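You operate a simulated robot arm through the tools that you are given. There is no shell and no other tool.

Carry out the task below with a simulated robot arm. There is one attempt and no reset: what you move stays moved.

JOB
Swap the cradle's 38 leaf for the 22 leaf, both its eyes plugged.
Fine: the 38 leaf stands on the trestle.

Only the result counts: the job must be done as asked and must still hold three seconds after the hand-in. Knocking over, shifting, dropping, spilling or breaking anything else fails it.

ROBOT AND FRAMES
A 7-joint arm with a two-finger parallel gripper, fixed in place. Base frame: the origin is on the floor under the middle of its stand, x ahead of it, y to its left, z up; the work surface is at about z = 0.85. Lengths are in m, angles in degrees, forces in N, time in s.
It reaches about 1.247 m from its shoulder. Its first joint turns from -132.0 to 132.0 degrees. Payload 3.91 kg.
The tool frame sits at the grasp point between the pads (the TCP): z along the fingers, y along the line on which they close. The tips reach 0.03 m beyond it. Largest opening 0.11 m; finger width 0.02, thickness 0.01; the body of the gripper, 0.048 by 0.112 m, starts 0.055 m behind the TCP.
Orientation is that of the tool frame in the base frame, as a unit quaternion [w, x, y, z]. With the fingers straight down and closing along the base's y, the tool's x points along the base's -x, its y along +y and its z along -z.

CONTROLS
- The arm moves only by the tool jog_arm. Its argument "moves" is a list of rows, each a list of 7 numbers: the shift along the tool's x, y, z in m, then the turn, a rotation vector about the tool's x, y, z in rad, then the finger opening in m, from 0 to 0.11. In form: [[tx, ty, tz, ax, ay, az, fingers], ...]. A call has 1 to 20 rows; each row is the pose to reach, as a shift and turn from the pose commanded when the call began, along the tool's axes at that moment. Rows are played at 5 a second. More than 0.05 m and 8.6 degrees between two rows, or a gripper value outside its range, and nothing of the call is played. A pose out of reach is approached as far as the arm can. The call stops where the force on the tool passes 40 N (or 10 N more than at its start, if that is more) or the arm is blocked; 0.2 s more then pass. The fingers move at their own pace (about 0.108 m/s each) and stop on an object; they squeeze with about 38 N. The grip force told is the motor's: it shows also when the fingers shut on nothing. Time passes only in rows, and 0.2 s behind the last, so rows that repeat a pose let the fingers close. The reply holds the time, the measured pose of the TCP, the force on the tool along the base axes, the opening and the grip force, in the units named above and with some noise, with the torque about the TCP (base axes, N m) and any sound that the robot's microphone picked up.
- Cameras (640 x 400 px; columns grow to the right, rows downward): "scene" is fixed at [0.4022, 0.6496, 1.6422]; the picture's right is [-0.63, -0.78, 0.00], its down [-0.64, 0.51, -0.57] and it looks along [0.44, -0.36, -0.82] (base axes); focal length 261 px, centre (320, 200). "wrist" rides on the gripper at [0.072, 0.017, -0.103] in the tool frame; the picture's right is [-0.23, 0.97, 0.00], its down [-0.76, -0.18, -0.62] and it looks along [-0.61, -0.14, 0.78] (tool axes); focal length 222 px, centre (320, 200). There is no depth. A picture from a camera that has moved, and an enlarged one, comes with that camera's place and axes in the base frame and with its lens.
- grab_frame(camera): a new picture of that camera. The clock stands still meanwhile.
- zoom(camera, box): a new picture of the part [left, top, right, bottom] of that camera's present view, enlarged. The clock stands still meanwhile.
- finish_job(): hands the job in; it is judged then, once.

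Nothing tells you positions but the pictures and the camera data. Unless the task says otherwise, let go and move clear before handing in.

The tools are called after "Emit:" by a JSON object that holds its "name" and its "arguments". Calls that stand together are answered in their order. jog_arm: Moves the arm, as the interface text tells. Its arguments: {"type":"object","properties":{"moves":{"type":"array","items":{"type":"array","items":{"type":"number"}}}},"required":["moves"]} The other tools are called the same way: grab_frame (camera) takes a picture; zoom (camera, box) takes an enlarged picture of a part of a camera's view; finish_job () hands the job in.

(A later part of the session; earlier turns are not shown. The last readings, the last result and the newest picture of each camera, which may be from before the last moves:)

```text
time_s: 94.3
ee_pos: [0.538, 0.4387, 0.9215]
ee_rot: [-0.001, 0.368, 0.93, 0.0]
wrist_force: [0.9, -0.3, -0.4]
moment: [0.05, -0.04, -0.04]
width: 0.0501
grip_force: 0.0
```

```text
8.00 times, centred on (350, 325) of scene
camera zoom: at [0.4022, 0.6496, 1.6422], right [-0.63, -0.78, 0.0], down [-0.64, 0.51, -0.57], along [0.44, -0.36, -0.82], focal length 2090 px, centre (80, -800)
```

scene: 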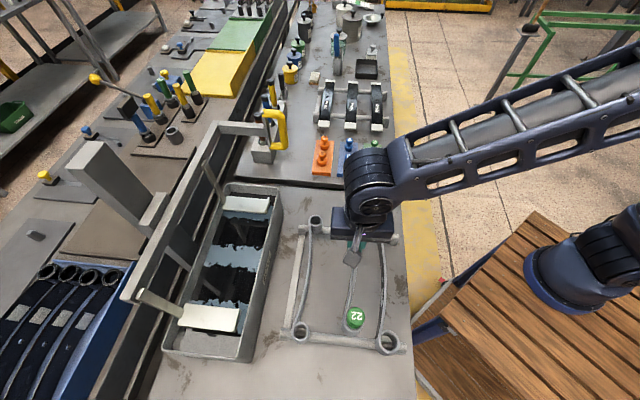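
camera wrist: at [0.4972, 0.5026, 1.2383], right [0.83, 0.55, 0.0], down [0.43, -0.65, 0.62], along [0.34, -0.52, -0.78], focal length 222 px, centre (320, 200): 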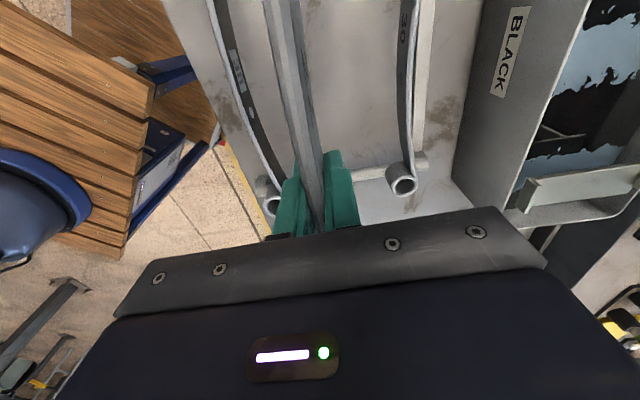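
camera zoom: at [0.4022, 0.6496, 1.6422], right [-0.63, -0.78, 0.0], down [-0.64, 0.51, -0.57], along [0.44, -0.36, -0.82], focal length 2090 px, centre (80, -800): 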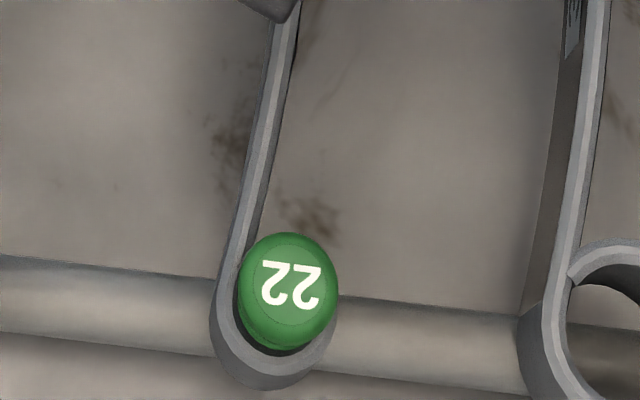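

The leaf stands on the trestle again, with its top at z ≈ 0.947. I'll rise, close the fingers and go over the near plug to press it home with the closed fingertips.

Emit:
{"name": "jog_arm", "arguments": {"moves": [[0, 0, -0.025, 0, 0, 0, 0.05], [0, 0, -0.06, 0, 0, 0, 0.05], [0, 0, -0.1, 0, 0, 0, 0.05], [0, 0, -0.14, 0, 0, 0, 0.03], [0.03, 0, -0.165, 0, 0, 0, 0.0], [0.07, 0, -0.165, 0, 0, 0, 0.0], [0.11, 0, -0.165, 0, 0, 0, 0.0], [0.15, 0.003, -0.165, 0, 0, 0, 0.0], [0.156, 0.006, -0.165, 0, 0, 0, 0.0], [0.156, 0.006, -0.165, 0, 0, 0, 0.0]]}}

Emit:
{"name": "grab_frame", "arguments": {"camera": "wrist"}}

Emit:
{"name": "zoom", "arguments": {"camera": "wrist", "box": [260, 60, 400, 200]}}

Emit:
{"name": "zoom", "arguments": {"camera": "scene", "box": [270, 200, 430, 370]}}

```text
time_s: 96.5
ee_pos: [0.4271, 0.5501, 1.0868]
ee_rot: [-0.001, 0.368, 0.93, 0.001]
wrist_force: [0.2, 0.4, 0.4]
moment: [0.01, 0.01, -0.01]
width: 0.0001
grip_force: 37.6
```

```text
taken
camera wrist: at [0.3858, 0.6131, 1.19], right [0.83, 0.55, 0.0], down [0.43, -0.65, 0.62], along [0.34, -0.52, -0.78], focal length 222 px, centre (320, 200)
```

wrist: 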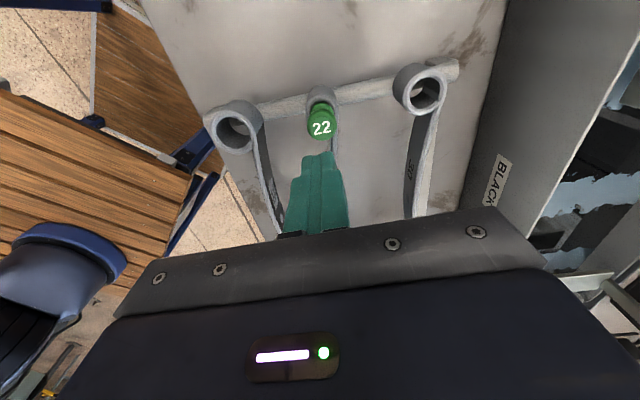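

```text
2.86 times, centred on (330, 130) of wrist
camera zoom: at [0.3858, 0.6131, 1.19], right [0.83, 0.55, 0.0], down [0.43, -0.65, 0.62], along [0.34, -0.52, -0.78], focal length 635 px, centre (291, 400)
```

zoom: 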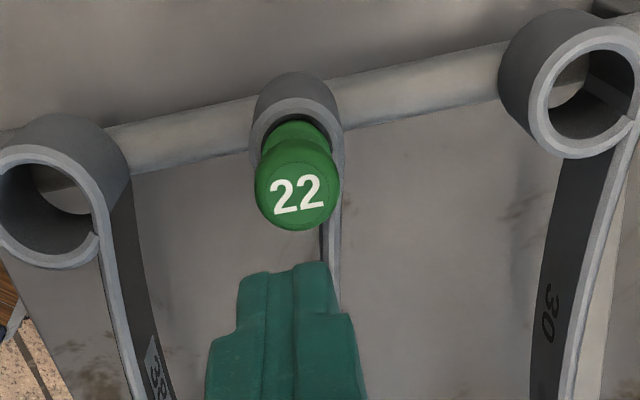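

```text
2.35 times, centred on (350, 285) of scene
camera zoom: at [0.4022, 0.6496, 1.6422], right [-0.63, -0.78, 0.0], down [-0.64, 0.51, -0.57], along [0.44, -0.36, -0.82], focal length 615 px, centre (249, 0)
```

zoom: 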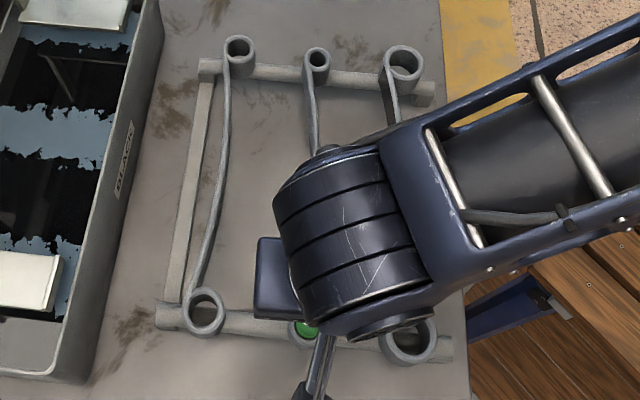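

The knob is 1 mm and 2 mm off the closed fingertips. I'll correct, come down to just above it and then press in small steps.

Emit:
{"name": "jog_arm", "arguments": {"moves": [[0.001, 0.002, 0.02, 0, 0, 0, 0.0], [0.001, 0.002, 0.04, 0, 0, 0, 0.0], [0.001, 0.002, 0.05, 0, 0, 0, 0.0], [0.001, 0.002, 0.05, 0, 0, 0, 0.0]]}}

Emit:
{"name": "zoom", "arguments": {"camera": "wrist", "box": [260, 80, 400, 220]}}

```text
time_s: 97.5
ee_pos: [0.4284, 0.554, 1.0355]
ee_rot: [-0.002, 0.369, 0.93, 0.001]
wrist_force: [0.2, 0.2, -0.4]
moment: [-0.01, 0.01, -0.01]
width: 0.0001
grip_force: 37.4
```

```text
2.86 times, centred on (330, 150) of wrist
camera zoom: at [0.387, 0.6154, 1.1396], right [0.83, 0.55, 0.0], down [0.43, -0.65, 0.62], along [0.34, -0.52, -0.78], focal length 635 px, centre (291, 343)
```

zoom: 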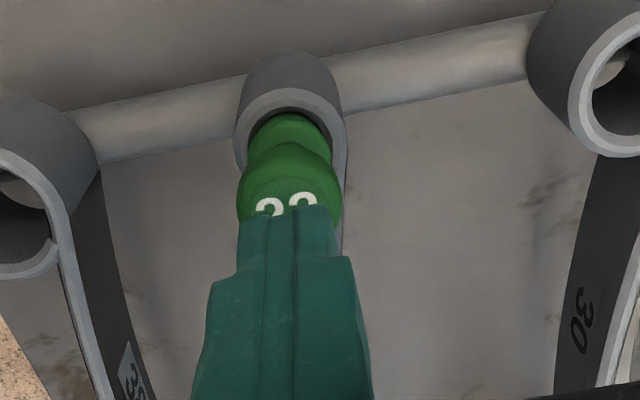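

Emit:
{"name": "jog_arm", "arguments": {"moves": [[0, 0, 0.003, 0, 0, 0, 0.0], [0, 0, 0.006, 0, 0, 0, 0.0], [0, 0, 0.009, 0, 0, 0, 0.0], [0, 0, 0.011, 0, 0, 0, 0.0]]}}

Emit:
{"name": "zoom", "arguments": {"camera": "wrist", "box": [260, 80, 400, 220]}}

```text
time_s: 98.5
ee_pos: [0.4287, 0.5535, 1.0245]
ee_rot: [-0.002, 0.369, 0.93, 0.001]
wrist_force: [-0.4, 0.3, -0.2]
moment: [-0.03, 0.01, 0.02]
width: 0.0002
grip_force: 37.7
```

```text
2.86 times, centred on (330, 150) of wrist
camera zoom: at [0.3876, 0.6152, 1.1276], right [0.83, 0.55, 0.0], down [0.43, -0.65, 0.62], along [0.34, -0.52, -0.78], focal length 635 px, centre (291, 343)
```

zoom: 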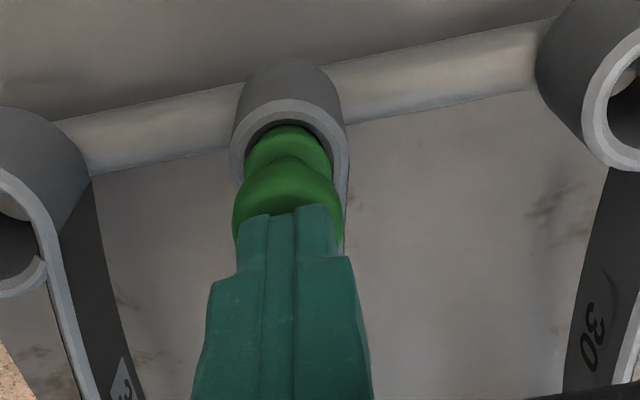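

Emit:
{"name": "jog_arm", "arguments": {"moves": [[0, 0, 0.002, 0, 0, 0, 0.0], [0, 0, 0.004, 0, 0, 0, 0.0], [0, 0, 0.006, 0, 0, 0, 0.0], [0, 0, 0.008, 0, 0, 0, 0.0]]}}

Emit:
{"name": "zoom", "arguments": {"camera": "wrist", "box": [260, 80, 400, 220]}}

```text
time_s: 99.5
ee_pos: [0.4291, 0.5523, 1.0187]
ee_rot: [0.0, 0.369, 0.929, 0.002]
wrist_force: [-1.3, 1.0, 29.0]
moment: [0.03, 0.08, -0.01]
width: 0.0003
grip_force: 38.0
```

```text
2.86 times, centred on (330, 150) of wrist
camera zoom: at [0.3875, 0.6141, 1.122], right [0.83, 0.55, 0.0], down [0.43, -0.65, 0.62], along [0.35, -0.52, -0.78], focal length 635 px, centre (291, 343)
```

zoom: 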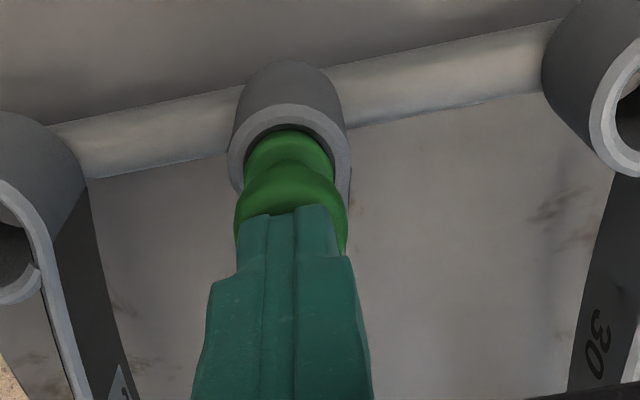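

The plug took 29 N and sits with its shoulder about 8 mm above the eye, so it is seated. Now I'll lift off and go for the second 22 plug.

Emit:
{"name": "jog_arm", "arguments": {"moves": [[0, 0, -0.02, 0, 0, 0, 0.0], [0, 0, -0.06, 0, 0, 0, 0.0], [0, 0, -0.1, 0, 0, 0, 0.02], [-0.02, -0.004, -0.13, 0, 0, 0, 0.055], [-0.06, -0.01, -0.14, 0, 0, 0, 0.055], [-0.105, -0.016, -0.14, 0, 0, 0, 0.055], [-0.15, -0.023, -0.14, 0, 0, 0, 0.055], [-0.195, -0.03, -0.14, 0, 0, 0, 0.055], [-0.24, -0.036, -0.14, 0, 0, 0, 0.055], [-0.285, -0.043, -0.14, 0, 0, 0, 0.055], [-0.33, -0.05, -0.14, 0, 0, 0, 0.055], [-0.375, -0.057, -0.14, 0, 0, 0, 0.055], [-0.42, -0.064, -0.14, 0, 0, 0, 0.055], [-0.465, -0.07, -0.14, 0, 0, 0, 0.055], [-0.51, -0.077, -0.14, 0, 0, 0, 0.055], [-0.55, -0.083, -0.14, 0, 0, 0, 0.055], [-0.59, -0.09, -0.14, 0, 0, 0, 0.055], [-0.63, -0.096, -0.14, 0, 0, 0.01, 0.055], [-0.665, -0.101, -0.13, 0, 0, 0.02, 0.055], [-0.693, -0.1054, -0.12, 0, 0, 0.03, 0.055]]}}

Emit:
{"name": "grab_frame", "arguments": {"camera": "wrist"}}

Emit:
{"name": "zoom", "arguments": {"camera": "scene", "box": [270, 190, 430, 370]}}

Emit:
{"name": "zoom", "arguments": {"camera": "scene", "box": [310, 300, 390, 350]}}

```text
time_s: 103.7
ee_pos: [0.8669, 0.0007, 1.139]
ee_rot: [-0.001, 0.382, 0.924, 0.001]
wrist_force: [0.0, 0.2, 0.4]
moment: [-0.07, 0.01, 0.04]
width: 0.0552
grip_force: 0.0
```

```text
taken
camera wrist: at [0.8256, 0.0648, 1.2407], right [0.85, 0.53, 0.0], down [0.41, -0.66, 0.62], along [0.33, -0.53, -0.78], focal length 222 px, centre (320, 200)
```

wrist: 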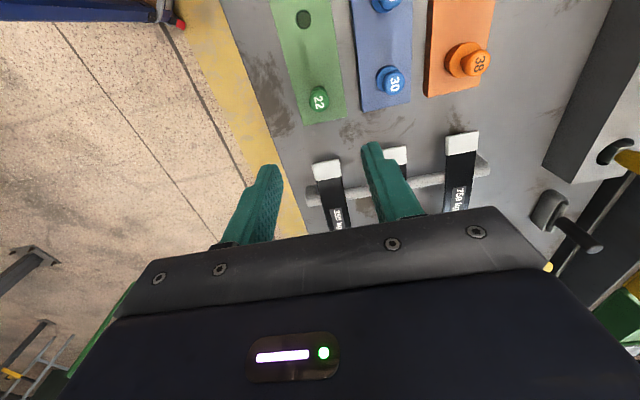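

```text
2.22 times, centred on (350, 280) of scene
camera zoom: at [0.4022, 0.6496, 1.6422], right [-0.63, -0.78, 0.0], down [-0.64, 0.51, -0.57], along [0.44, -0.36, -0.82], focal length 580 px, centre (253, 22)
```

zoom: 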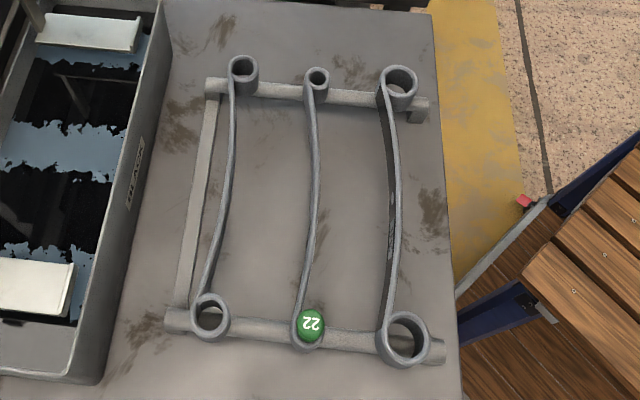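

```text
8.00 times, centred on (350, 325) of scene
camera zoom: at [0.4022, 0.6496, 1.6422], right [-0.63, -0.78, 0.0], down [-0.64, 0.51, -0.57], along [0.44, -0.36, -0.82], focal length 2090 px, centre (80, -800)
```

zoom: 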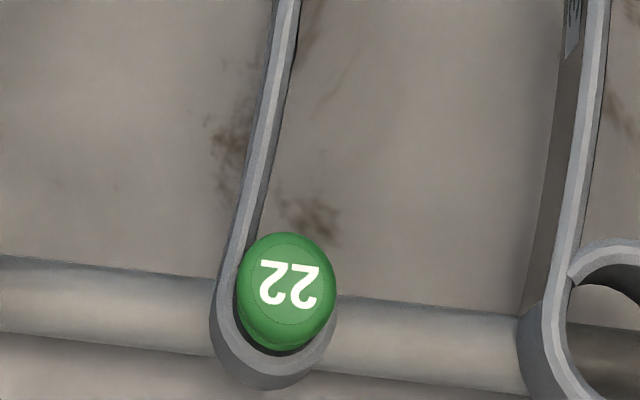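

The near plug is seated well and the leaf stands straight. Now measuring the second 22 plug from here.

Emit:
{"name": "zoom", "arguments": {"camera": "wrist", "box": [272, 60, 368, 120]}}

```text
6.67 times, centred on (320, 90) of wrist
camera zoom: at [0.8256, 0.0648, 1.2407], right [0.85, 0.53, 0.0], down [0.41, -0.66, 0.62], along [0.33, -0.53, -0.78], focal length 1481 px, centre (320, 933)
```

zoom: 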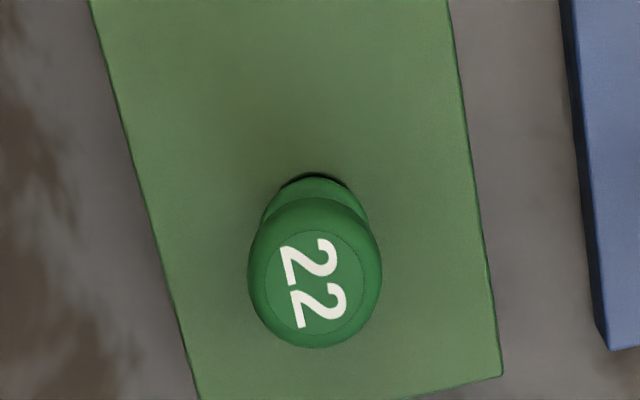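

Emit:
{"name": "jog_arm", "arguments": {"moves": [[-0.003, -0.001, 0.04, 0, 0, 0, 0.055], [-0.006, -0.002, 0.08, 0, 0, 0, 0.055], [-0.006, -0.002, 0.12, 0, 0, 0, 0.055], [-0.006, -0.002, 0.155, 0, 0, 0, 0.055], [-0.006, -0.002, 0.17, 0, 0, 0, 0.055], [-0.006, -0.002, 0.17, 0, 0, 0, 0.055]]}}

Emit:
{"name": "grab_frame", "arguments": {"camera": "wrist"}}

Emit:
{"name": "zoom", "arguments": {"camera": "wrist", "box": [240, 110, 400, 210]}}

Emit:
{"name": "zoom", "arguments": {"camera": "scene", "box": [330, 90, 430, 190]}}

```text
time_s: 105.1
ee_pos: [0.863, -0.005, 0.9635]
ee_rot: [-0.001, 0.382, 0.924, 0.001]
wrist_force: [-0.5, 0.5, -0.2]
moment: [0.02, -0.03, 0.03]
width: 0.0552
grip_force: 0.1
```

```text
taken
camera wrist: at [0.8238, 0.0584, 1.0674], right [0.85, 0.53, 0.0], down [0.41, -0.66, 0.62], along [0.33, -0.53, -0.78], focal length 222 px, centre (320, 200)
```

wrist: 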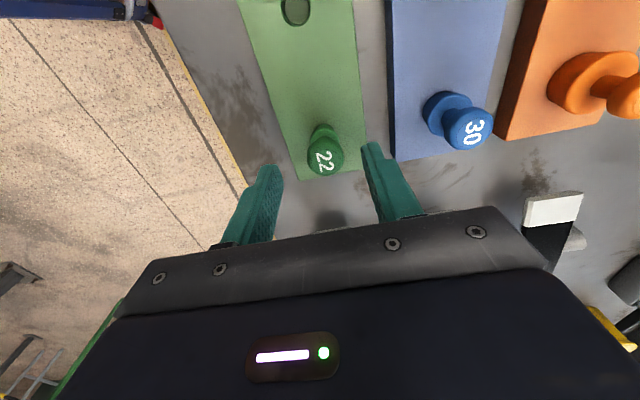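

```text
4.00 times, centred on (320, 160) of wrist
camera zoom: at [0.8238, 0.0584, 1.0674], right [0.85, 0.53, 0.0], down [0.41, -0.66, 0.62], along [0.33, -0.53, -0.78], focal length 888 px, centre (320, 360)
```

zoom: 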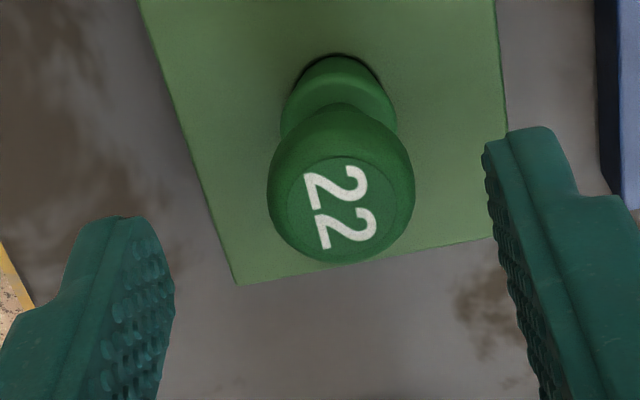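

```text
4.00 times, centred on (380, 140) of scene
camera zoom: at [0.4022, 0.6496, 1.6422], right [-0.63, -0.78, 0.0], down [-0.64, 0.51, -0.57], along [0.44, -0.36, -0.82], focal length 1045 px, centre (80, 440)
```

zoom: 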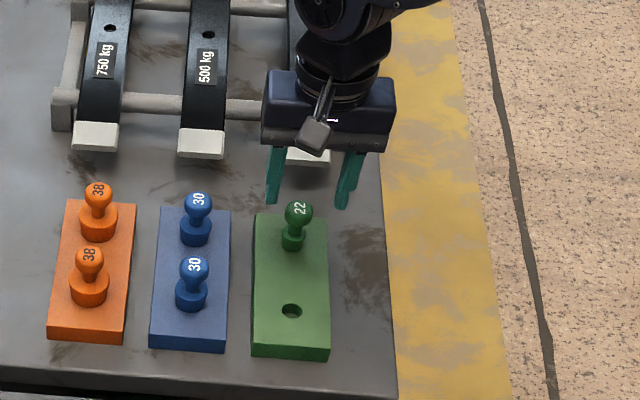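

Emit:
{"name": "jog_arm", "arguments": {"moves": [[-0.0032, 0.0032, 0.01, 0, 0, 0, 0.055], [-0.0032, 0.0032, 0.022, 0, 0, 0, 0.055], [-0.0032, 0.0032, 0.034, 0, 0, 0, 0.055], [-0.0032, 0.0032, 0.034, 0, 0, 0, 0.055]]}}

Emit:
{"name": "zoom", "arguments": {"camera": "wrist", "box": [240, 130, 400, 230]}}

```text
time_s: 106.1
ee_pos: [0.8697, -0.0036, 0.9325]
ee_rot: [-0.001, 0.381, 0.924, 0.0]
wrist_force: [0.3, 0.2, -0.5]
moment: [-0.06, -0.01, 0.01]
width: 0.0552
grip_force: 0.0
```

```text
4.00 times, centred on (320, 180) of wrist
camera zoom: at [0.8298, 0.0594, 1.0356], right [0.85, 0.53, 0.0], down [0.41, -0.66, 0.62], along [0.33, -0.53, -0.78], focal length 888 px, centre (320, 280)
```

zoom: 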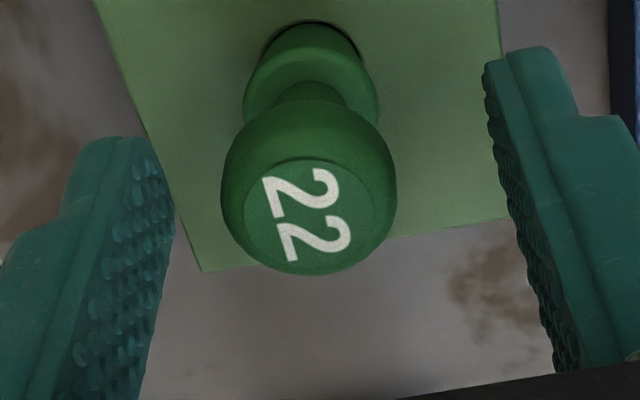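

Emit:
{"name": "jog_arm", "arguments": {"moves": [[0, -0.0018, 0.0015, 0, 0, 0, 0.055], [0, -0.0018, 0.0015, 0, 0, 0, 0.035], [0, -0.0018, 0.0015, 0, 0, 0, 0.02], [0, -0.0018, 0.0015, 0, 0, 0, 0.0], [0, -0.0018, 0.0015, 0, 0, 0, 0.0], [0, -0.0018, 0.0015, 0, 0, 0, 0.0]]}}

Emit:
{"name": "jog_arm", "arguments": {"moves": [[0, 0, -0.005, 0, 0, 0, 0.0], [0, 0, -0.01, 0, 0, 0, 0.0], [0, 0, -0.02, 0, 0, 0, 0.0], [0, 0, -0.05, 0, 0, 0, 0.0], [0, 0, -0.09, 0, 0, 0, 0.0], [0, 0, -0.13, 0, 0, 0, 0.0], [0, 0, -0.17, 0, 0, 0, 0.0], [0, 0, -0.2, 0, 0, 0, 0.0], [0, 0, -0.2, 0, 0, 0, 0.0]]}}

Emit:
{"name": "zoom", "arguments": {"camera": "wrist", "box": [240, 110, 400, 210]}}

Emit:
{"name": "zoom", "arguments": {"camera": "scene", "box": [330, 60, 450, 190]}}

```text
time_s: 107.5
ee_pos: [0.8669, -0.0057, 0.9313]
ee_rot: [0.0, 0.382, 0.924, 0.001]
wrist_force: [-0.4, 0.2, 0.6]
moment: [0.02, 0.04, 0.02]
width: 0.0254
grip_force: 38.0
```

```text
time_s: 109.5
ee_pos: [0.8695, -0.0072, 1.1317]
ee_rot: [0.0, 0.381, 0.925, 0.0]
wrist_force: [-0.4, -0.8, 0.0]
moment: [-0.02, 0.02, 0.01]
width: 0.026
grip_force: 38.2
```

```text
4.00 times, centred on (320, 160) of wrist
camera zoom: at [0.8297, 0.0569, 1.2346], right [0.85, 0.53, 0.0], down [0.41, -0.66, 0.62], along [0.33, -0.53, -0.78], focal length 888 px, centre (320, 360)
```

zoom: 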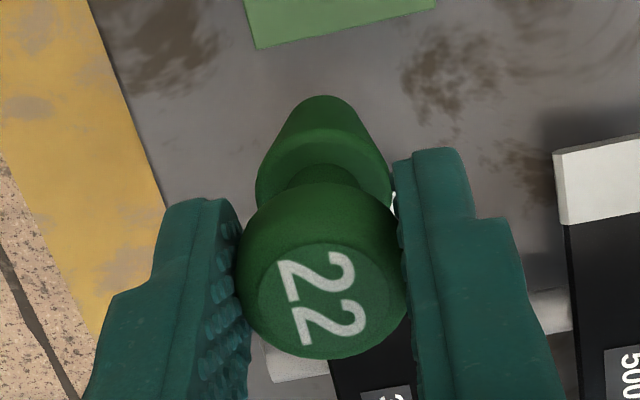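

```text
3.08 times, centred on (390, 125) of scene
camera zoom: at [0.4022, 0.6496, 1.6422], right [-0.63, -0.78, 0.0], down [-0.64, 0.51, -0.57], along [0.44, -0.36, -0.82], focal length 804 px, centre (105, 431)
```

zoom: 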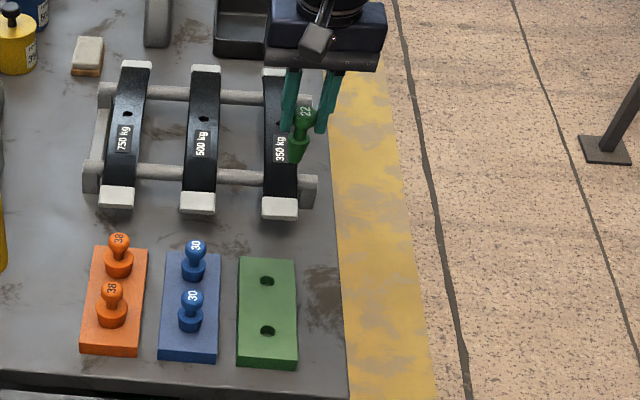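

Second plug is in hand and straight. Carrying it to the far eye of the 22 leaf on the trestle.

Emit:
{"name": "jog_arm", "arguments": {"moves": [[0.04, 0.008, 0, 0, 0, 0, 0.0], [0.085, 0.018, 0, 0, 0, 0, 0.0], [0.13, 0.027, 0, 0, 0, 0, 0.0], [0.175, 0.037, 0, 0, 0, 0, 0.0], [0.22, 0.046, 0, 0, 0, 0, 0.0], [0.265, 0.056, 0, 0, 0, 0, 0.0], [0.31, 0.065, 0, 0, 0, 0, 0.0], [0.355, 0.075, 0, 0, 0, 0, 0.0], [0.388, 0.082, 0.01, 0, 0, 0, 0.0], [0.3985, 0.084, 0.04, 0, 0, 0, 0.0], [0.3985, 0.084, 0.06, 0, 0, 0, 0.0], [0.3985, 0.084, 0.06, 0, 0, 0, 0.0]]}}

Emit:
{"name": "grab_frame", "arguments": {"camera": "wrist"}}

Emit:
{"name": "zoom", "arguments": {"camera": "wrist", "box": [256, 90, 384, 170]}}

Emit:
{"name": "zoom", "arguments": {"camera": "scene", "box": [280, 190, 420, 290]}}

```text
time_s: 112.1
ee_pos: [0.649, 0.3363, 1.0676]
ee_rot: [-0.001, 0.382, 0.924, 0.0]
wrist_force: [-1.5, -0.5, 0.3]
moment: [0.0, -0.02, 0.0]
width: 0.0259
grip_force: 37.9
```

```text
taken
camera wrist: at [0.6084, 0.3987, 1.1714], right [0.85, 0.53, 0.0], down [0.41, -0.66, 0.62], along [0.33, -0.53, -0.78], focal length 222 px, centre (320, 200)
```

wrist: 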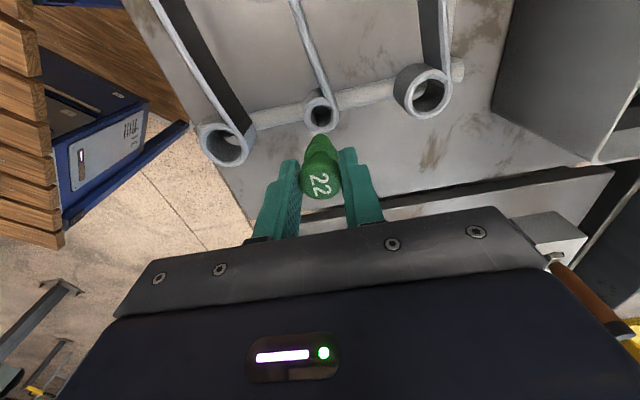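

```text
5.00 times, centred on (320, 130) of wrist
camera zoom: at [0.6084, 0.3987, 1.1714], right [0.85, 0.53, 0.0], down [0.41, -0.66, 0.62], along [0.33, -0.53, -0.78], focal length 1111 px, centre (320, 550)
```

zoom: 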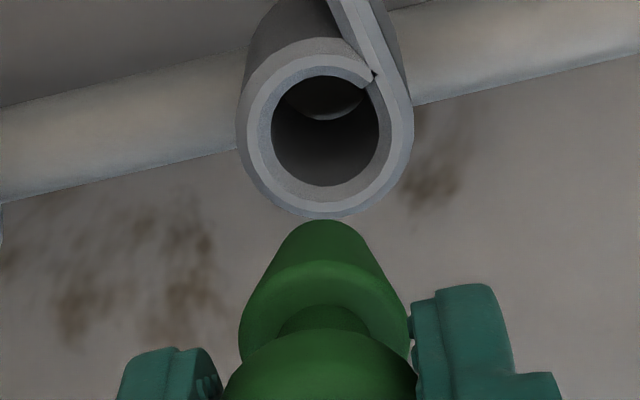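

```text
4.00 times, centred on (350, 240) of scene
camera zoom: at [0.4022, 0.6496, 1.6422], right [-0.63, -0.78, 0.0], down [-0.64, 0.51, -0.57], along [0.44, -0.36, -0.82], focal length 1045 px, centre (200, 40)
```

zoom: 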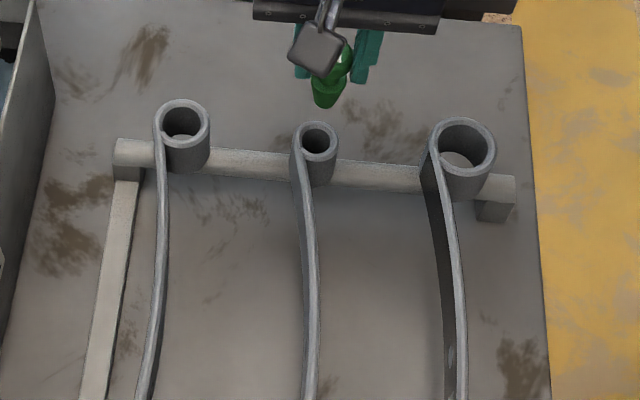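

The eye is nearly below the plug. From the first insertion I know my tool-x estimate reads about 2.5 mm short, so I'll bias for that and come lower.

Emit:
{"name": "jog_arm", "arguments": {"moves": [[0.002, 0.0005, 0.015, 0, 0, 0, 0.0], [0.003, 0.001, 0.035, 0, 0, 0, 0.0], [0.003, 0.001, 0.05, 0, 0, 0, 0.0], [0.003, 0.001, 0.05, 0, 0, 0, 0.0]]}}

Emit:
{"name": "zoom", "arguments": {"camera": "wrist", "box": [272, 95, 368, 155]}}

Emit:
{"name": "zoom", "arguments": {"camera": "scene", "box": [310, 195, 390, 250]}}

```text
time_s: 113.1
ee_pos: [0.6435, 0.3381, 1.0212]
ee_rot: [-0.001, 0.382, 0.924, 0.0]
wrist_force: [0.0, 0.8, -0.2]
moment: [-0.02, 0.01, 0.03]
width: 0.0262
grip_force: 37.6
```

```text
6.67 times, centred on (320, 125) of wrist
camera zoom: at [0.6036, 0.402, 1.1237], right [0.85, 0.53, 0.0], down [0.41, -0.66, 0.62], along [0.33, -0.53, -0.78], focal length 1481 px, centre (320, 700)
```

zoom: 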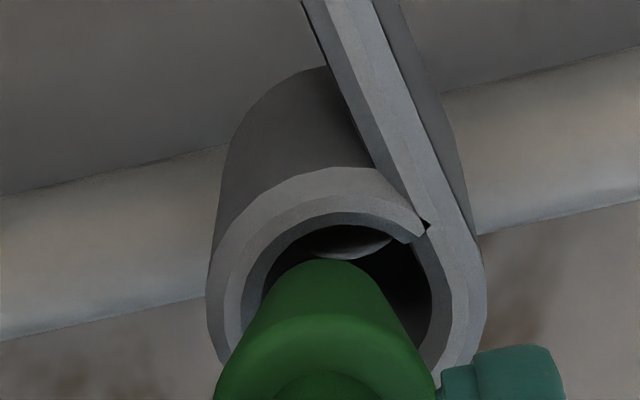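

```text
7.27 times, centred on (350, 222) of scene
camera zoom: at [0.4022, 0.6496, 1.6422], right [-0.63, -0.78, 0.0], down [-0.64, 0.51, -0.57], along [0.44, -0.36, -0.82], focal length 1900 px, centre (102, 36)
```

zoom: 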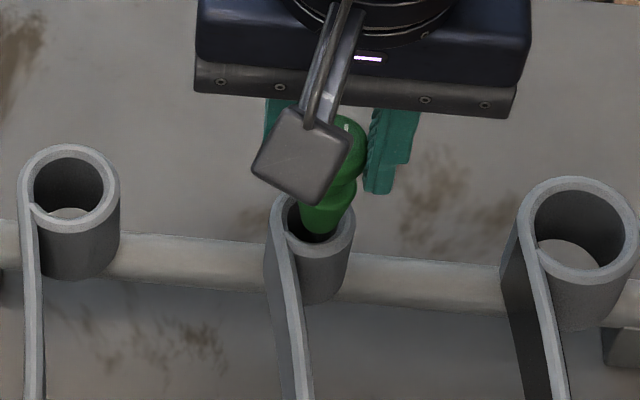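

The scene view suggests the tip should go about 3 mm toward +s. I'll shift 2 mm that way and lower gently, using the side force as a guide.

Emit:
{"name": "jog_arm", "arguments": {"moves": [[-0.001, 0, 0.003, 0, 0, 0, 0.0], [-0.002, 0, 0.007, 0, 0, 0, 0.0], [-0.002, 0, 0.011, 0, 0, 0, 0.0], [-0.002, 0, 0.015, 0, 0, 0, 0.0]]}}

Emit:
{"name": "zoom", "arguments": {"camera": "wrist", "box": [272, 105, 368, 165]}}

Emit:
{"name": "zoom", "arguments": {"camera": "scene", "box": [310, 195, 390, 250]}}

```text
time_s: 114.1
ee_pos: [0.6454, 0.3375, 1.0067]
ee_rot: [-0.001, 0.382, 0.924, 0.001]
wrist_force: [0.7, 1.3, 0.9]
moment: [0.05, -0.05, 0.0]
width: 0.0261
grip_force: 38.0
```

```text
6.67 times, centred on (320, 135) of wrist
camera zoom: at [0.6059, 0.4007, 1.1095], right [0.85, 0.53, 0.0], down [0.41, -0.66, 0.62], along [0.33, -0.53, -0.78], focal length 1481 px, centre (320, 633)
```

zoom: 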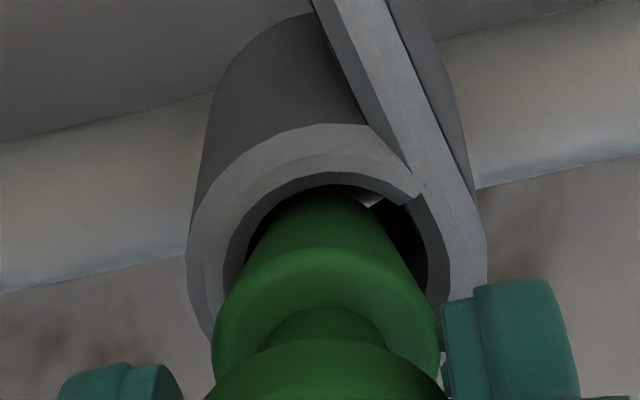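

```text
7.27 times, centred on (350, 222) of scene
camera zoom: at [0.4022, 0.6496, 1.6422], right [-0.63, -0.78, 0.0], down [-0.64, 0.51, -0.57], along [0.44, -0.36, -0.82], focal length 1900 px, centre (102, 36)
```

zoom: 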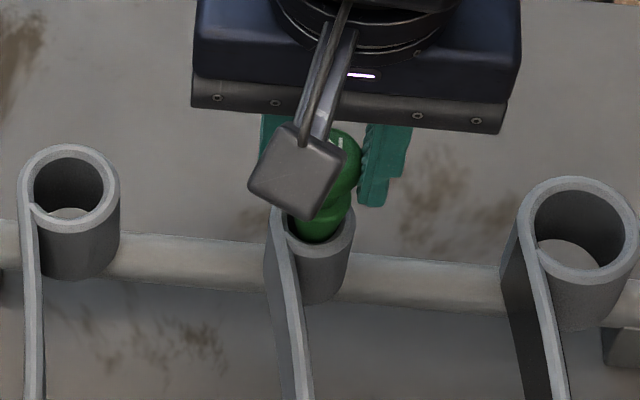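

Emit:
{"name": "jog_arm", "arguments": {"moves": [[0, 0.0008, 0.002, 0, 0, 0, 0.0], [0, 0.0008, 0.005, 0, 0, 0, 0.0], [0, 0.0008, 0.008, 0, 0, 0, 0.0]]}}

Emit:
{"name": "zoom", "arguments": {"camera": "wrist", "box": [272, 105, 368, 165]}}

```text
time_s: 114.9
ee_pos: [0.6458, 0.3385, 0.9985]
ee_rot: [-0.001, 0.382, 0.924, 0.0]
wrist_force: [0.2, 2.9, 7.5]
moment: [0.13, -0.01, -0.01]
width: 0.0259
grip_force: 37.8
```

```text
6.67 times, centred on (320, 135) of wrist
camera zoom: at [0.6059, 0.4012, 1.102], right [0.85, 0.53, 0.0], down [0.41, -0.66, 0.62], along [0.33, -0.53, -0.78], focal length 1481 px, centre (320, 633)
```

zoom: 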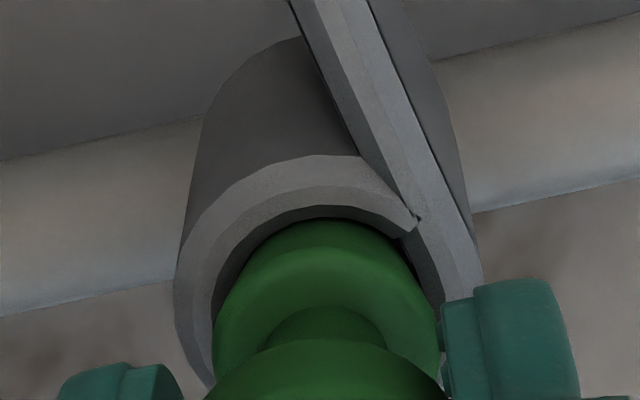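

Emit:
{"name": "jog_arm", "arguments": {"moves": [[0.0008, 0.0008, 0, 0, 0, 0, 0.0], [0.0008, 0.0008, 0.002, 0, 0, 0, 0.0], [0.0008, 0.0008, 0.004, 0, 0, 0, 0.0]]}}

Emit:
{"name": "zoom", "arguments": {"camera": "wrist", "box": [272, 105, 368, 165]}}

```text
time_s: 115.7
ee_pos: [0.6451, 0.3404, 0.9965]
ee_rot: [0.0, 0.382, 0.924, 0.001]
wrist_force: [-5.0, -5.1, 13.3]
moment: [-0.23, 0.2, 0.04]
width: 0.0258
grip_force: 37.5
stopped in row 3: the force on the tool passed its limit at 43 N (the readings are from after the stop); the commanded pose is now the measured one
```

```text
6.67 times, centred on (320, 135) of wrist
camera zoom: at [0.6066, 0.4021, 1.1001], right [0.85, 0.53, 0.0], down [0.41, -0.67, 0.62], along [0.33, -0.53, -0.78], focal length 1481 px, centre (320, 633)
```

zoom: 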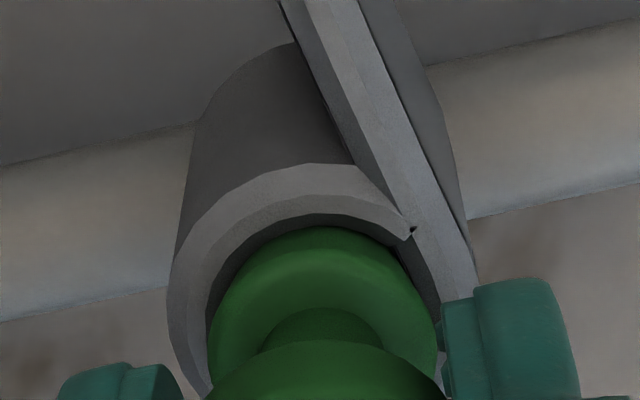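

It's jamming slightly because the plug leans a bit in the grip. I'll relieve the load, let go, and press it home from the top with closed fingertips so it can self-centre, as with the first one.

Emit:
{"name": "jog_arm", "arguments": {"moves": [[0, -0.001, -0.002, 0, 0, 0, 0.0], [0, -0.001, -0.002, 0, 0, 0, 0.0], [0, -0.001, -0.002, 0, 0, 0, 0.03], [0, -0.001, -0.002, 0, 0, 0, 0.045], [0, -0.001, -0.002, 0, 0, 0, 0.055]]}}

Emit:
{"name": "zoom", "arguments": {"camera": "wrist", "box": [240, 100, 400, 220]}}

Emit:
{"name": "zoom", "arguments": {"camera": "scene", "box": [310, 195, 390, 250]}}

```text
time_s: 116.9
ee_pos: [0.6463, 0.3386, 0.9976]
ee_rot: [0.0, 0.382, 0.924, 0.001]
wrist_force: [-0.2, -0.3, 0.2]
moment: [0.02, -0.01, 0.01]
width: 0.0549
grip_force: 0.0
```

```text
3.33 times, centred on (320, 160) of wrist
camera zoom: at [0.6061, 0.4013, 1.1006], right [0.85, 0.53, 0.0], down [0.41, -0.67, 0.62], along [0.33, -0.53, -0.78], focal length 740 px, centre (320, 333)
```

zoom: 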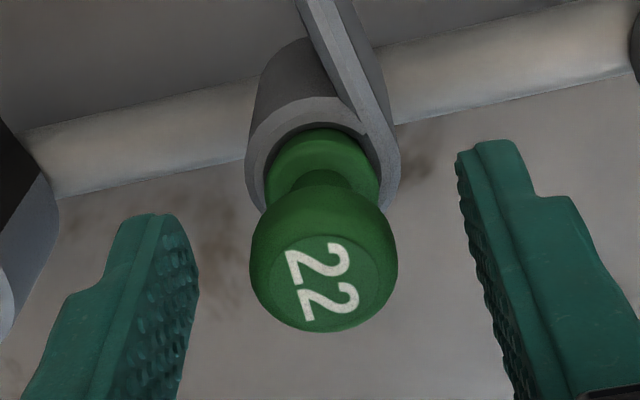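

```text
7.27 times, centred on (350, 222) of scene
camera zoom: at [0.4022, 0.6496, 1.6422], right [-0.63, -0.78, 0.0], down [-0.64, 0.51, -0.57], along [0.44, -0.36, -0.82], focal length 1900 px, centre (102, 36)
```

zoom: 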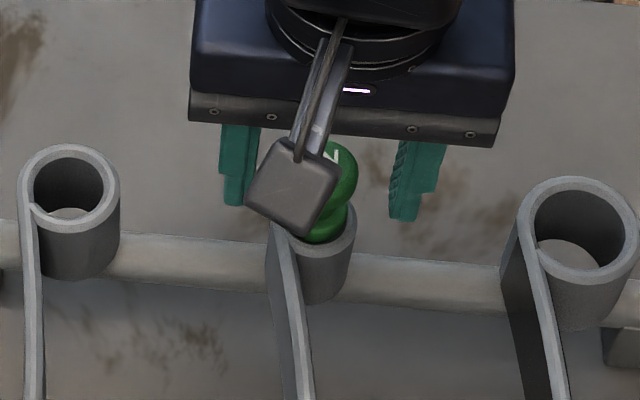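

Emit:
{"name": "jog_arm", "arguments": {"moves": [[0, 0, -0.02, 0, 0, 0, 0.055], [0, 0, -0.045, 0, 0, 0, 0.055], [0, 0, -0.07, 0, 0, 0, 0.03], [0, 0, -0.075, 0, 0, 0, 0.0], [0, 0, -0.075, 0, 0, 0, 0.0], [0, 0, -0.075, 0, 0, 0, 0.0]]}}

Emit:
{"name": "zoom", "arguments": {"camera": "wrist", "box": [250, 70, 390, 210]}}

Emit:
{"name": "zoom", "arguments": {"camera": "scene", "box": [310, 180, 390, 250]}}

```text
time_s: 118.3
ee_pos: [0.6464, 0.3375, 1.0739]
ee_rot: [0.0, 0.381, 0.924, 0.001]
wrist_force: [0.5, 0.0, 0.6]
moment: [0.01, 0.02, -0.02]
width: 0.0
grip_force: 37.4
```

```text
2.86 times, centred on (320, 140) of wrist
camera zoom: at [0.6066, 0.4011, 1.1768], right [0.85, 0.53, 0.0], down [0.41, -0.67, 0.62], along [0.33, -0.53, -0.78], focal length 635 px, centre (320, 371)
```

zoom: 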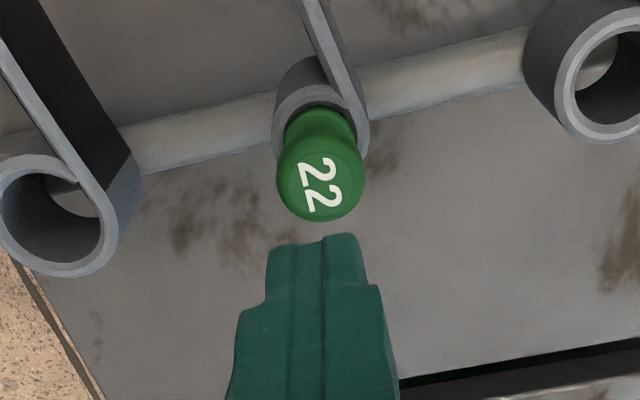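

```text
5.71 times, centred on (350, 215) of scene
camera zoom: at [0.4022, 0.6496, 1.6422], right [-0.63, -0.78, 0.0], down [-0.64, 0.51, -0.57], along [0.44, -0.36, -0.82], focal length 1493 px, centre (149, 114)
```

zoom: 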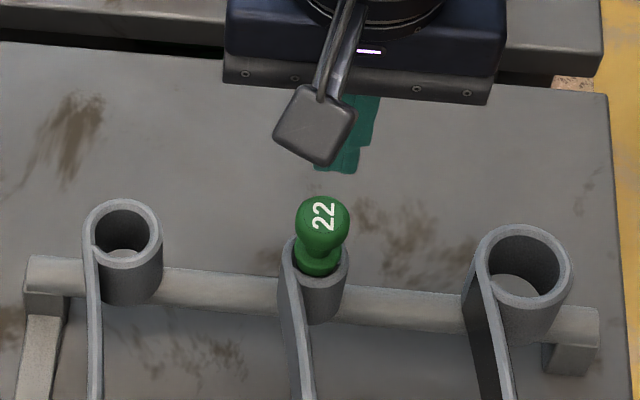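

The fingertips are centred over the knob. Pressing down in small steps.

Emit:
{"name": "jog_arm", "arguments": {"moves": [[0.0005, 0, 0.02, 0, 0, 0, 0.0], [0.0005, 0, 0.038, 0, 0, 0, 0.0], [0.0005, 0, 0.044, 0, 0, 0, 0.0], [0.0005, 0, 0.047, 0, 0, 0, 0.0]]}}

Emit:
{"name": "jog_arm", "arguments": {"moves": [[0, 0, 0.002, 0, 0, 0, 0.0], [0, 0, 0.004, 0, 0, 0, 0.0], [0, 0, 0.006, 0, 0, 0, 0.0], [0, 0, 0.008, 0, 0, 0, 0.0], [0, 0, 0.01, 0, 0, 0, 0.0]]}}

Emit:
{"name": "zoom", "arguments": {"camera": "wrist", "box": [250, 90, 390, 230]}}

Emit:
{"name": "zoom", "arguments": {"camera": "scene", "box": [310, 180, 390, 250]}}

```text
time_s: 119.3
ee_pos: [0.6459, 0.3387, 1.0262]
ee_rot: [-0.001, 0.382, 0.924, 0.0]
wrist_force: [0.0, 0.6, -0.8]
moment: [-0.02, 0.02, -0.01]
width: 0.0
grip_force: 37.3
```

```text
time_s: 120.5
ee_pos: [0.6454, 0.3401, 1.0189]
ee_rot: [0.001, 0.382, 0.924, 0.003]
wrist_force: [-1.6, 1.0, 24.7]
moment: [-0.02, 0.04, 0.03]
width: 0.0
grip_force: 37.7
```

```text
2.86 times, centred on (320, 160) of wrist
camera zoom: at [0.6055, 0.4023, 1.122], right [0.85, 0.53, 0.0], down [0.41, -0.67, 0.62], along [0.33, -0.53, -0.78], focal length 635 px, centre (320, 314)
```

zoom: 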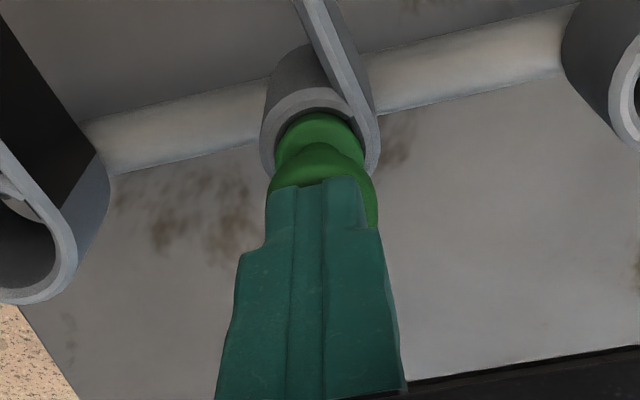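

```text
5.71 times, centred on (350, 215) of scene
camera zoom: at [0.4022, 0.6496, 1.6422], right [-0.63, -0.78, 0.0], down [-0.64, 0.51, -0.57], along [0.44, -0.36, -0.82], focal length 1493 px, centre (149, 114)
```

zoom: 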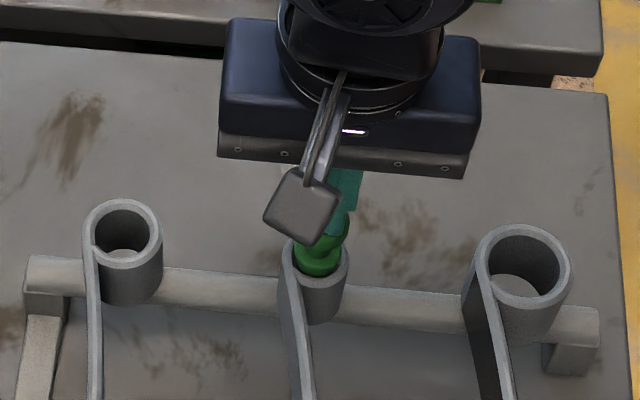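

Both plugs bottomed at the same height under about 25–29 N, so both are seated alike. Next I'll raise the cradle back to its original height. The handle is out of reach pointing down, but the near ledge's upright lip should be graspable, so I'll move over there to look.

Emit:
{"name": "jog_arm", "arguments": {"moves": [[0, 0, -0.02, 0, 0, 0, 0.0], [0, 0, -0.06, 0, 0, 0, 0.0], [0.02, 0.01, -0.1, 0, 0, 0, 0.02], [0.055, 0.03, -0.13, 0, 0, 0, 0.04], [0.095, 0.053, -0.14, 0, 0, 0, 0.04], [0.135, 0.077, -0.14, 0, 0, 0, 0.04], [0.175, 0.1, -0.14, 0, 0, 0, 0.04], [0.215, 0.123, -0.14, 0, 0, 0, 0.04], [0.255, 0.147, -0.14, 0, 0, 0, 0.04], [0.29, 0.168, -0.14, 0, 0, 0, 0.04], [0.315, 0.185, -0.14, 0, 0, 0, 0.04], [0.315, 0.185, -0.14, 0, 0, 0, 0.04]]}}

Emit:
{"name": "grab_frame", "arguments": {"camera": "wrist"}}

Emit:
{"name": "grab_frame", "arguments": {"camera": "scene"}}

Emit:
{"name": "zoom", "arguments": {"camera": "scene", "box": [270, 200, 430, 370]}}

```text
refused: row 4 steps farther than a row can; nothing moved
```

```text
taken
camera wrist: at [0.6055, 0.4023, 1.122], right [0.85, 0.53, 0.0], down [0.41, -0.67, 0.62], along [0.33, -0.53, -0.78], focal length 222 px, centre (320, 200)
```

wrist: 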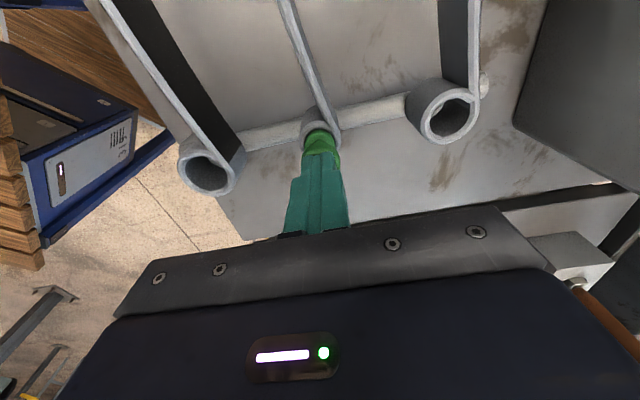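

```text
taken
```

scene: 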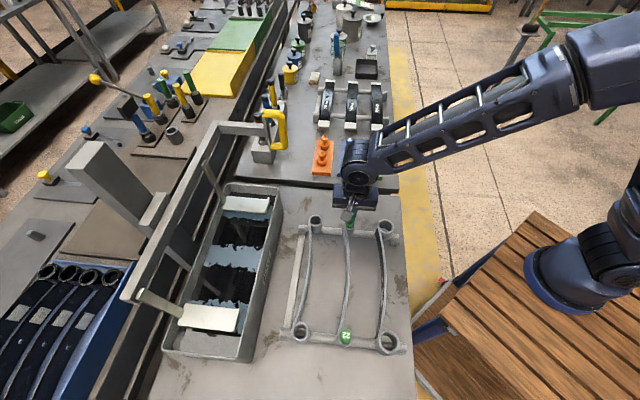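

```text
2.35 times, centred on (350, 285) of scene
camera zoom: at [0.4022, 0.6496, 1.6422], right [-0.63, -0.78, 0.0], down [-0.64, 0.51, -0.57], along [0.44, -0.36, -0.82], focal length 615 px, centre (249, 0)
```

zoom: 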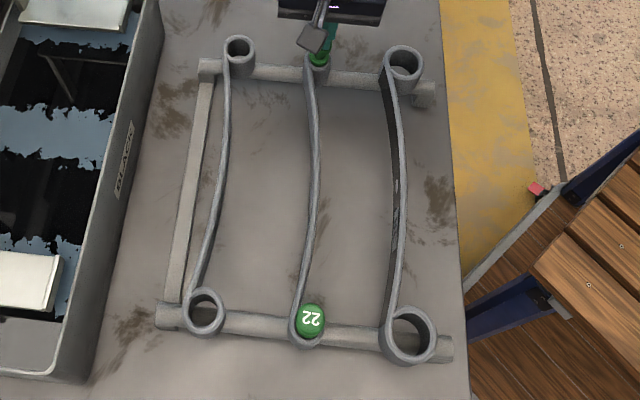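

That row was a hair too long; nothing moved. The empty cradle is in clear view now, so I'll take reference zooms of it first and then do the move with shorter steps.

Emit:
{"name": "zoom", "arguments": {"camera": "scene", "box": [210, 170, 290, 230]}}

Emit:
{"name": "zoom", "arguments": {"camera": "scene", "box": [160, 280, 260, 345]}}

Emit:
{"name": "zoom", "arguments": {"camera": "scene", "box": [240, 60, 400, 190]}}

Emit:
{"name": "zoom", "arguments": {"camera": "scene", "box": [130, 170, 290, 370]}}

Emit:
{"name": "jog_arm", "arguments": {"moves": [[0, 0, -0.02, 0, 0, 0, 0.0], [0, 0, -0.06, 0, 0, 0, 0.0], [0.01, 0.005, -0.1, 0, 0, 0, 0.02], [0.035, 0.02, -0.125, 0, 0, 0, 0.04], [0.072, 0.042, -0.14, 0, 0, 0, 0.04], [0.112, 0.065, -0.14, 0, 0, 0, 0.04], [0.152, 0.088, -0.14, 0, 0, 0, 0.04], [0.192, 0.111, -0.14, 0, 0, 0, 0.04], [0.232, 0.134, -0.14, 0, 0, 0, 0.04], [0.272, 0.157, -0.14, 0, 0, 0, 0.04], [0.305, 0.178, -0.14, 0, 0, 0, 0.04], [0.315, 0.185, -0.14, 0, 0, 0, 0.04], [0.315, 0.185, -0.14, 0, 0, 0, 0.04]]}}

Emit:
{"name": "grab_frame", "arguments": {"camera": "wrist"}}

Emit:
{"name": "grab_frame", "arguments": {"camera": "scene"}}

```text
6.67 times, centred on (250, 200) of scene
camera zoom: at [0.4022, 0.6496, 1.6422], right [-0.63, -0.78, 0.0], down [-0.64, 0.51, -0.57], along [0.44, -0.36, -0.82], focal length 1742 px, centre (787, 200)
```

zoom: 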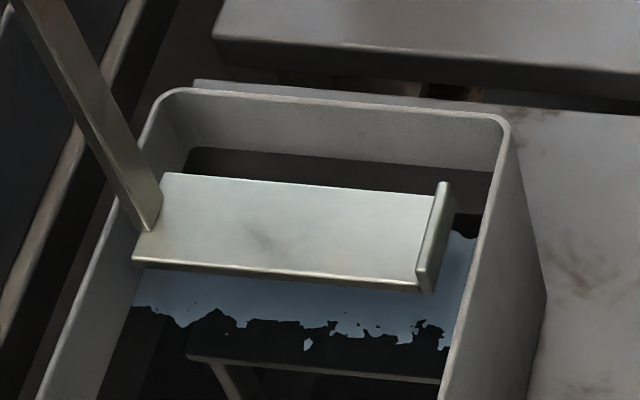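

```text
6.15 times, centred on (210, 312) of scene
camera zoom: at [0.4022, 0.6496, 1.6422], right [-0.63, -0.78, 0.0], down [-0.64, 0.51, -0.57], along [0.44, -0.36, -0.82], focal length 1608 px, centre (997, -492)
```

zoom: 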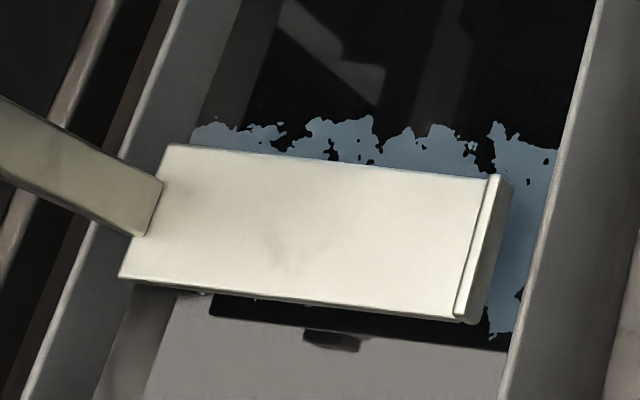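

```text
3.08 times, centred on (320, 125) of scene
camera zoom: at [0.4022, 0.6496, 1.6422], right [-0.63, -0.78, 0.0], down [-0.64, 0.51, -0.57], along [0.44, -0.36, -0.82], focal length 804 px, centre (320, 431)
```

zoom: 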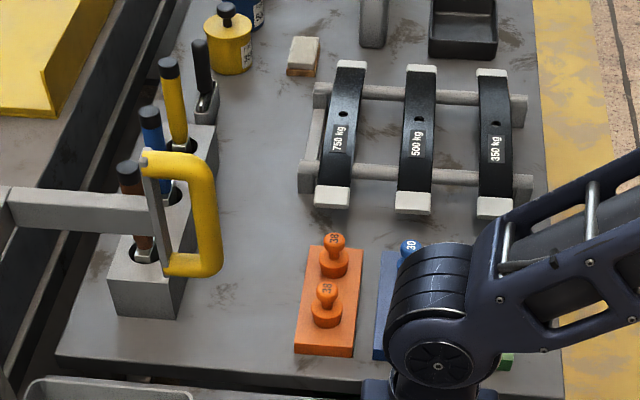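

```text
2.00 times, centred on (210, 270) of scene
camera zoom: at [0.4022, 0.6496, 1.6422], right [-0.63, -0.78, 0.0], down [-0.64, 0.51, -0.57], along [0.44, -0.36, -0.82], focal length 522 px, centre (540, 60)
```

zoom: 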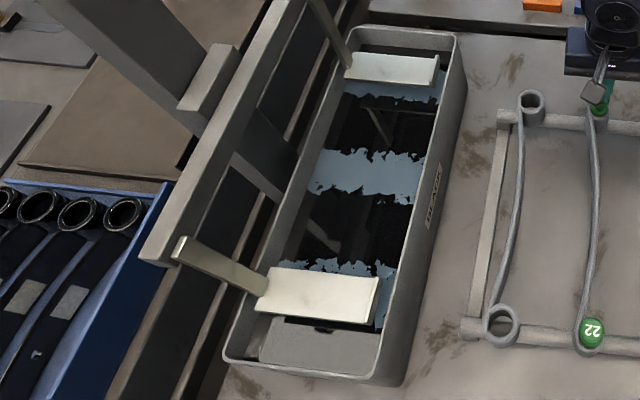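

```text
time_s: 123.3
ee_pos: [0.552, 0.6935, 1.157]
ee_rot: [0.0, 0.382, 0.924, 0.001]
wrist_force: [-0.5, 0.6, 0.0]
moment: [0.0, -0.02, -0.01]
width: 0.0402
grip_force: 0.1
```

```text
taken
camera wrist: at [0.5121, 0.7568, 1.2609], right [0.85, 0.53, 0.0], down [0.41, -0.66, 0.62], along [0.33, -0.53, -0.78], focal length 222 px, centre (320, 200)
```

wrist: 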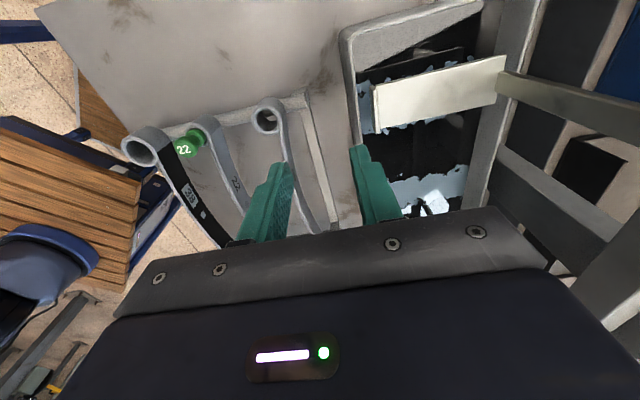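

```text
taken
```

scene: 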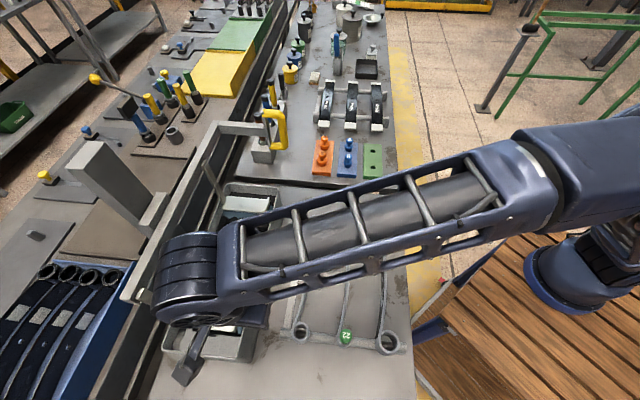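

The cradle sits about 14 mm lower than before. I'll zoom in on the near ledge's lip to plan the grip.

Emit:
{"name": "zoom", "arguments": {"camera": "wrist", "box": [350, 50, 510, 150]}}

```text
4.00 times, centred on (430, 100) of wrist
camera zoom: at [0.5121, 0.7568, 1.2609], right [0.85, 0.53, 0.0], down [0.41, -0.66, 0.62], along [0.33, -0.53, -0.78], focal length 888 px, centre (-120, 600)
```

zoom: 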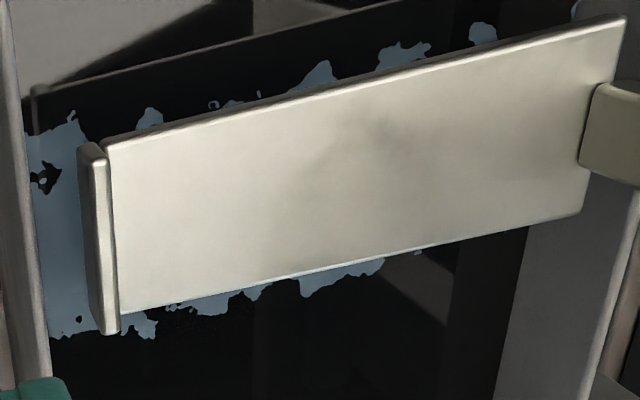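

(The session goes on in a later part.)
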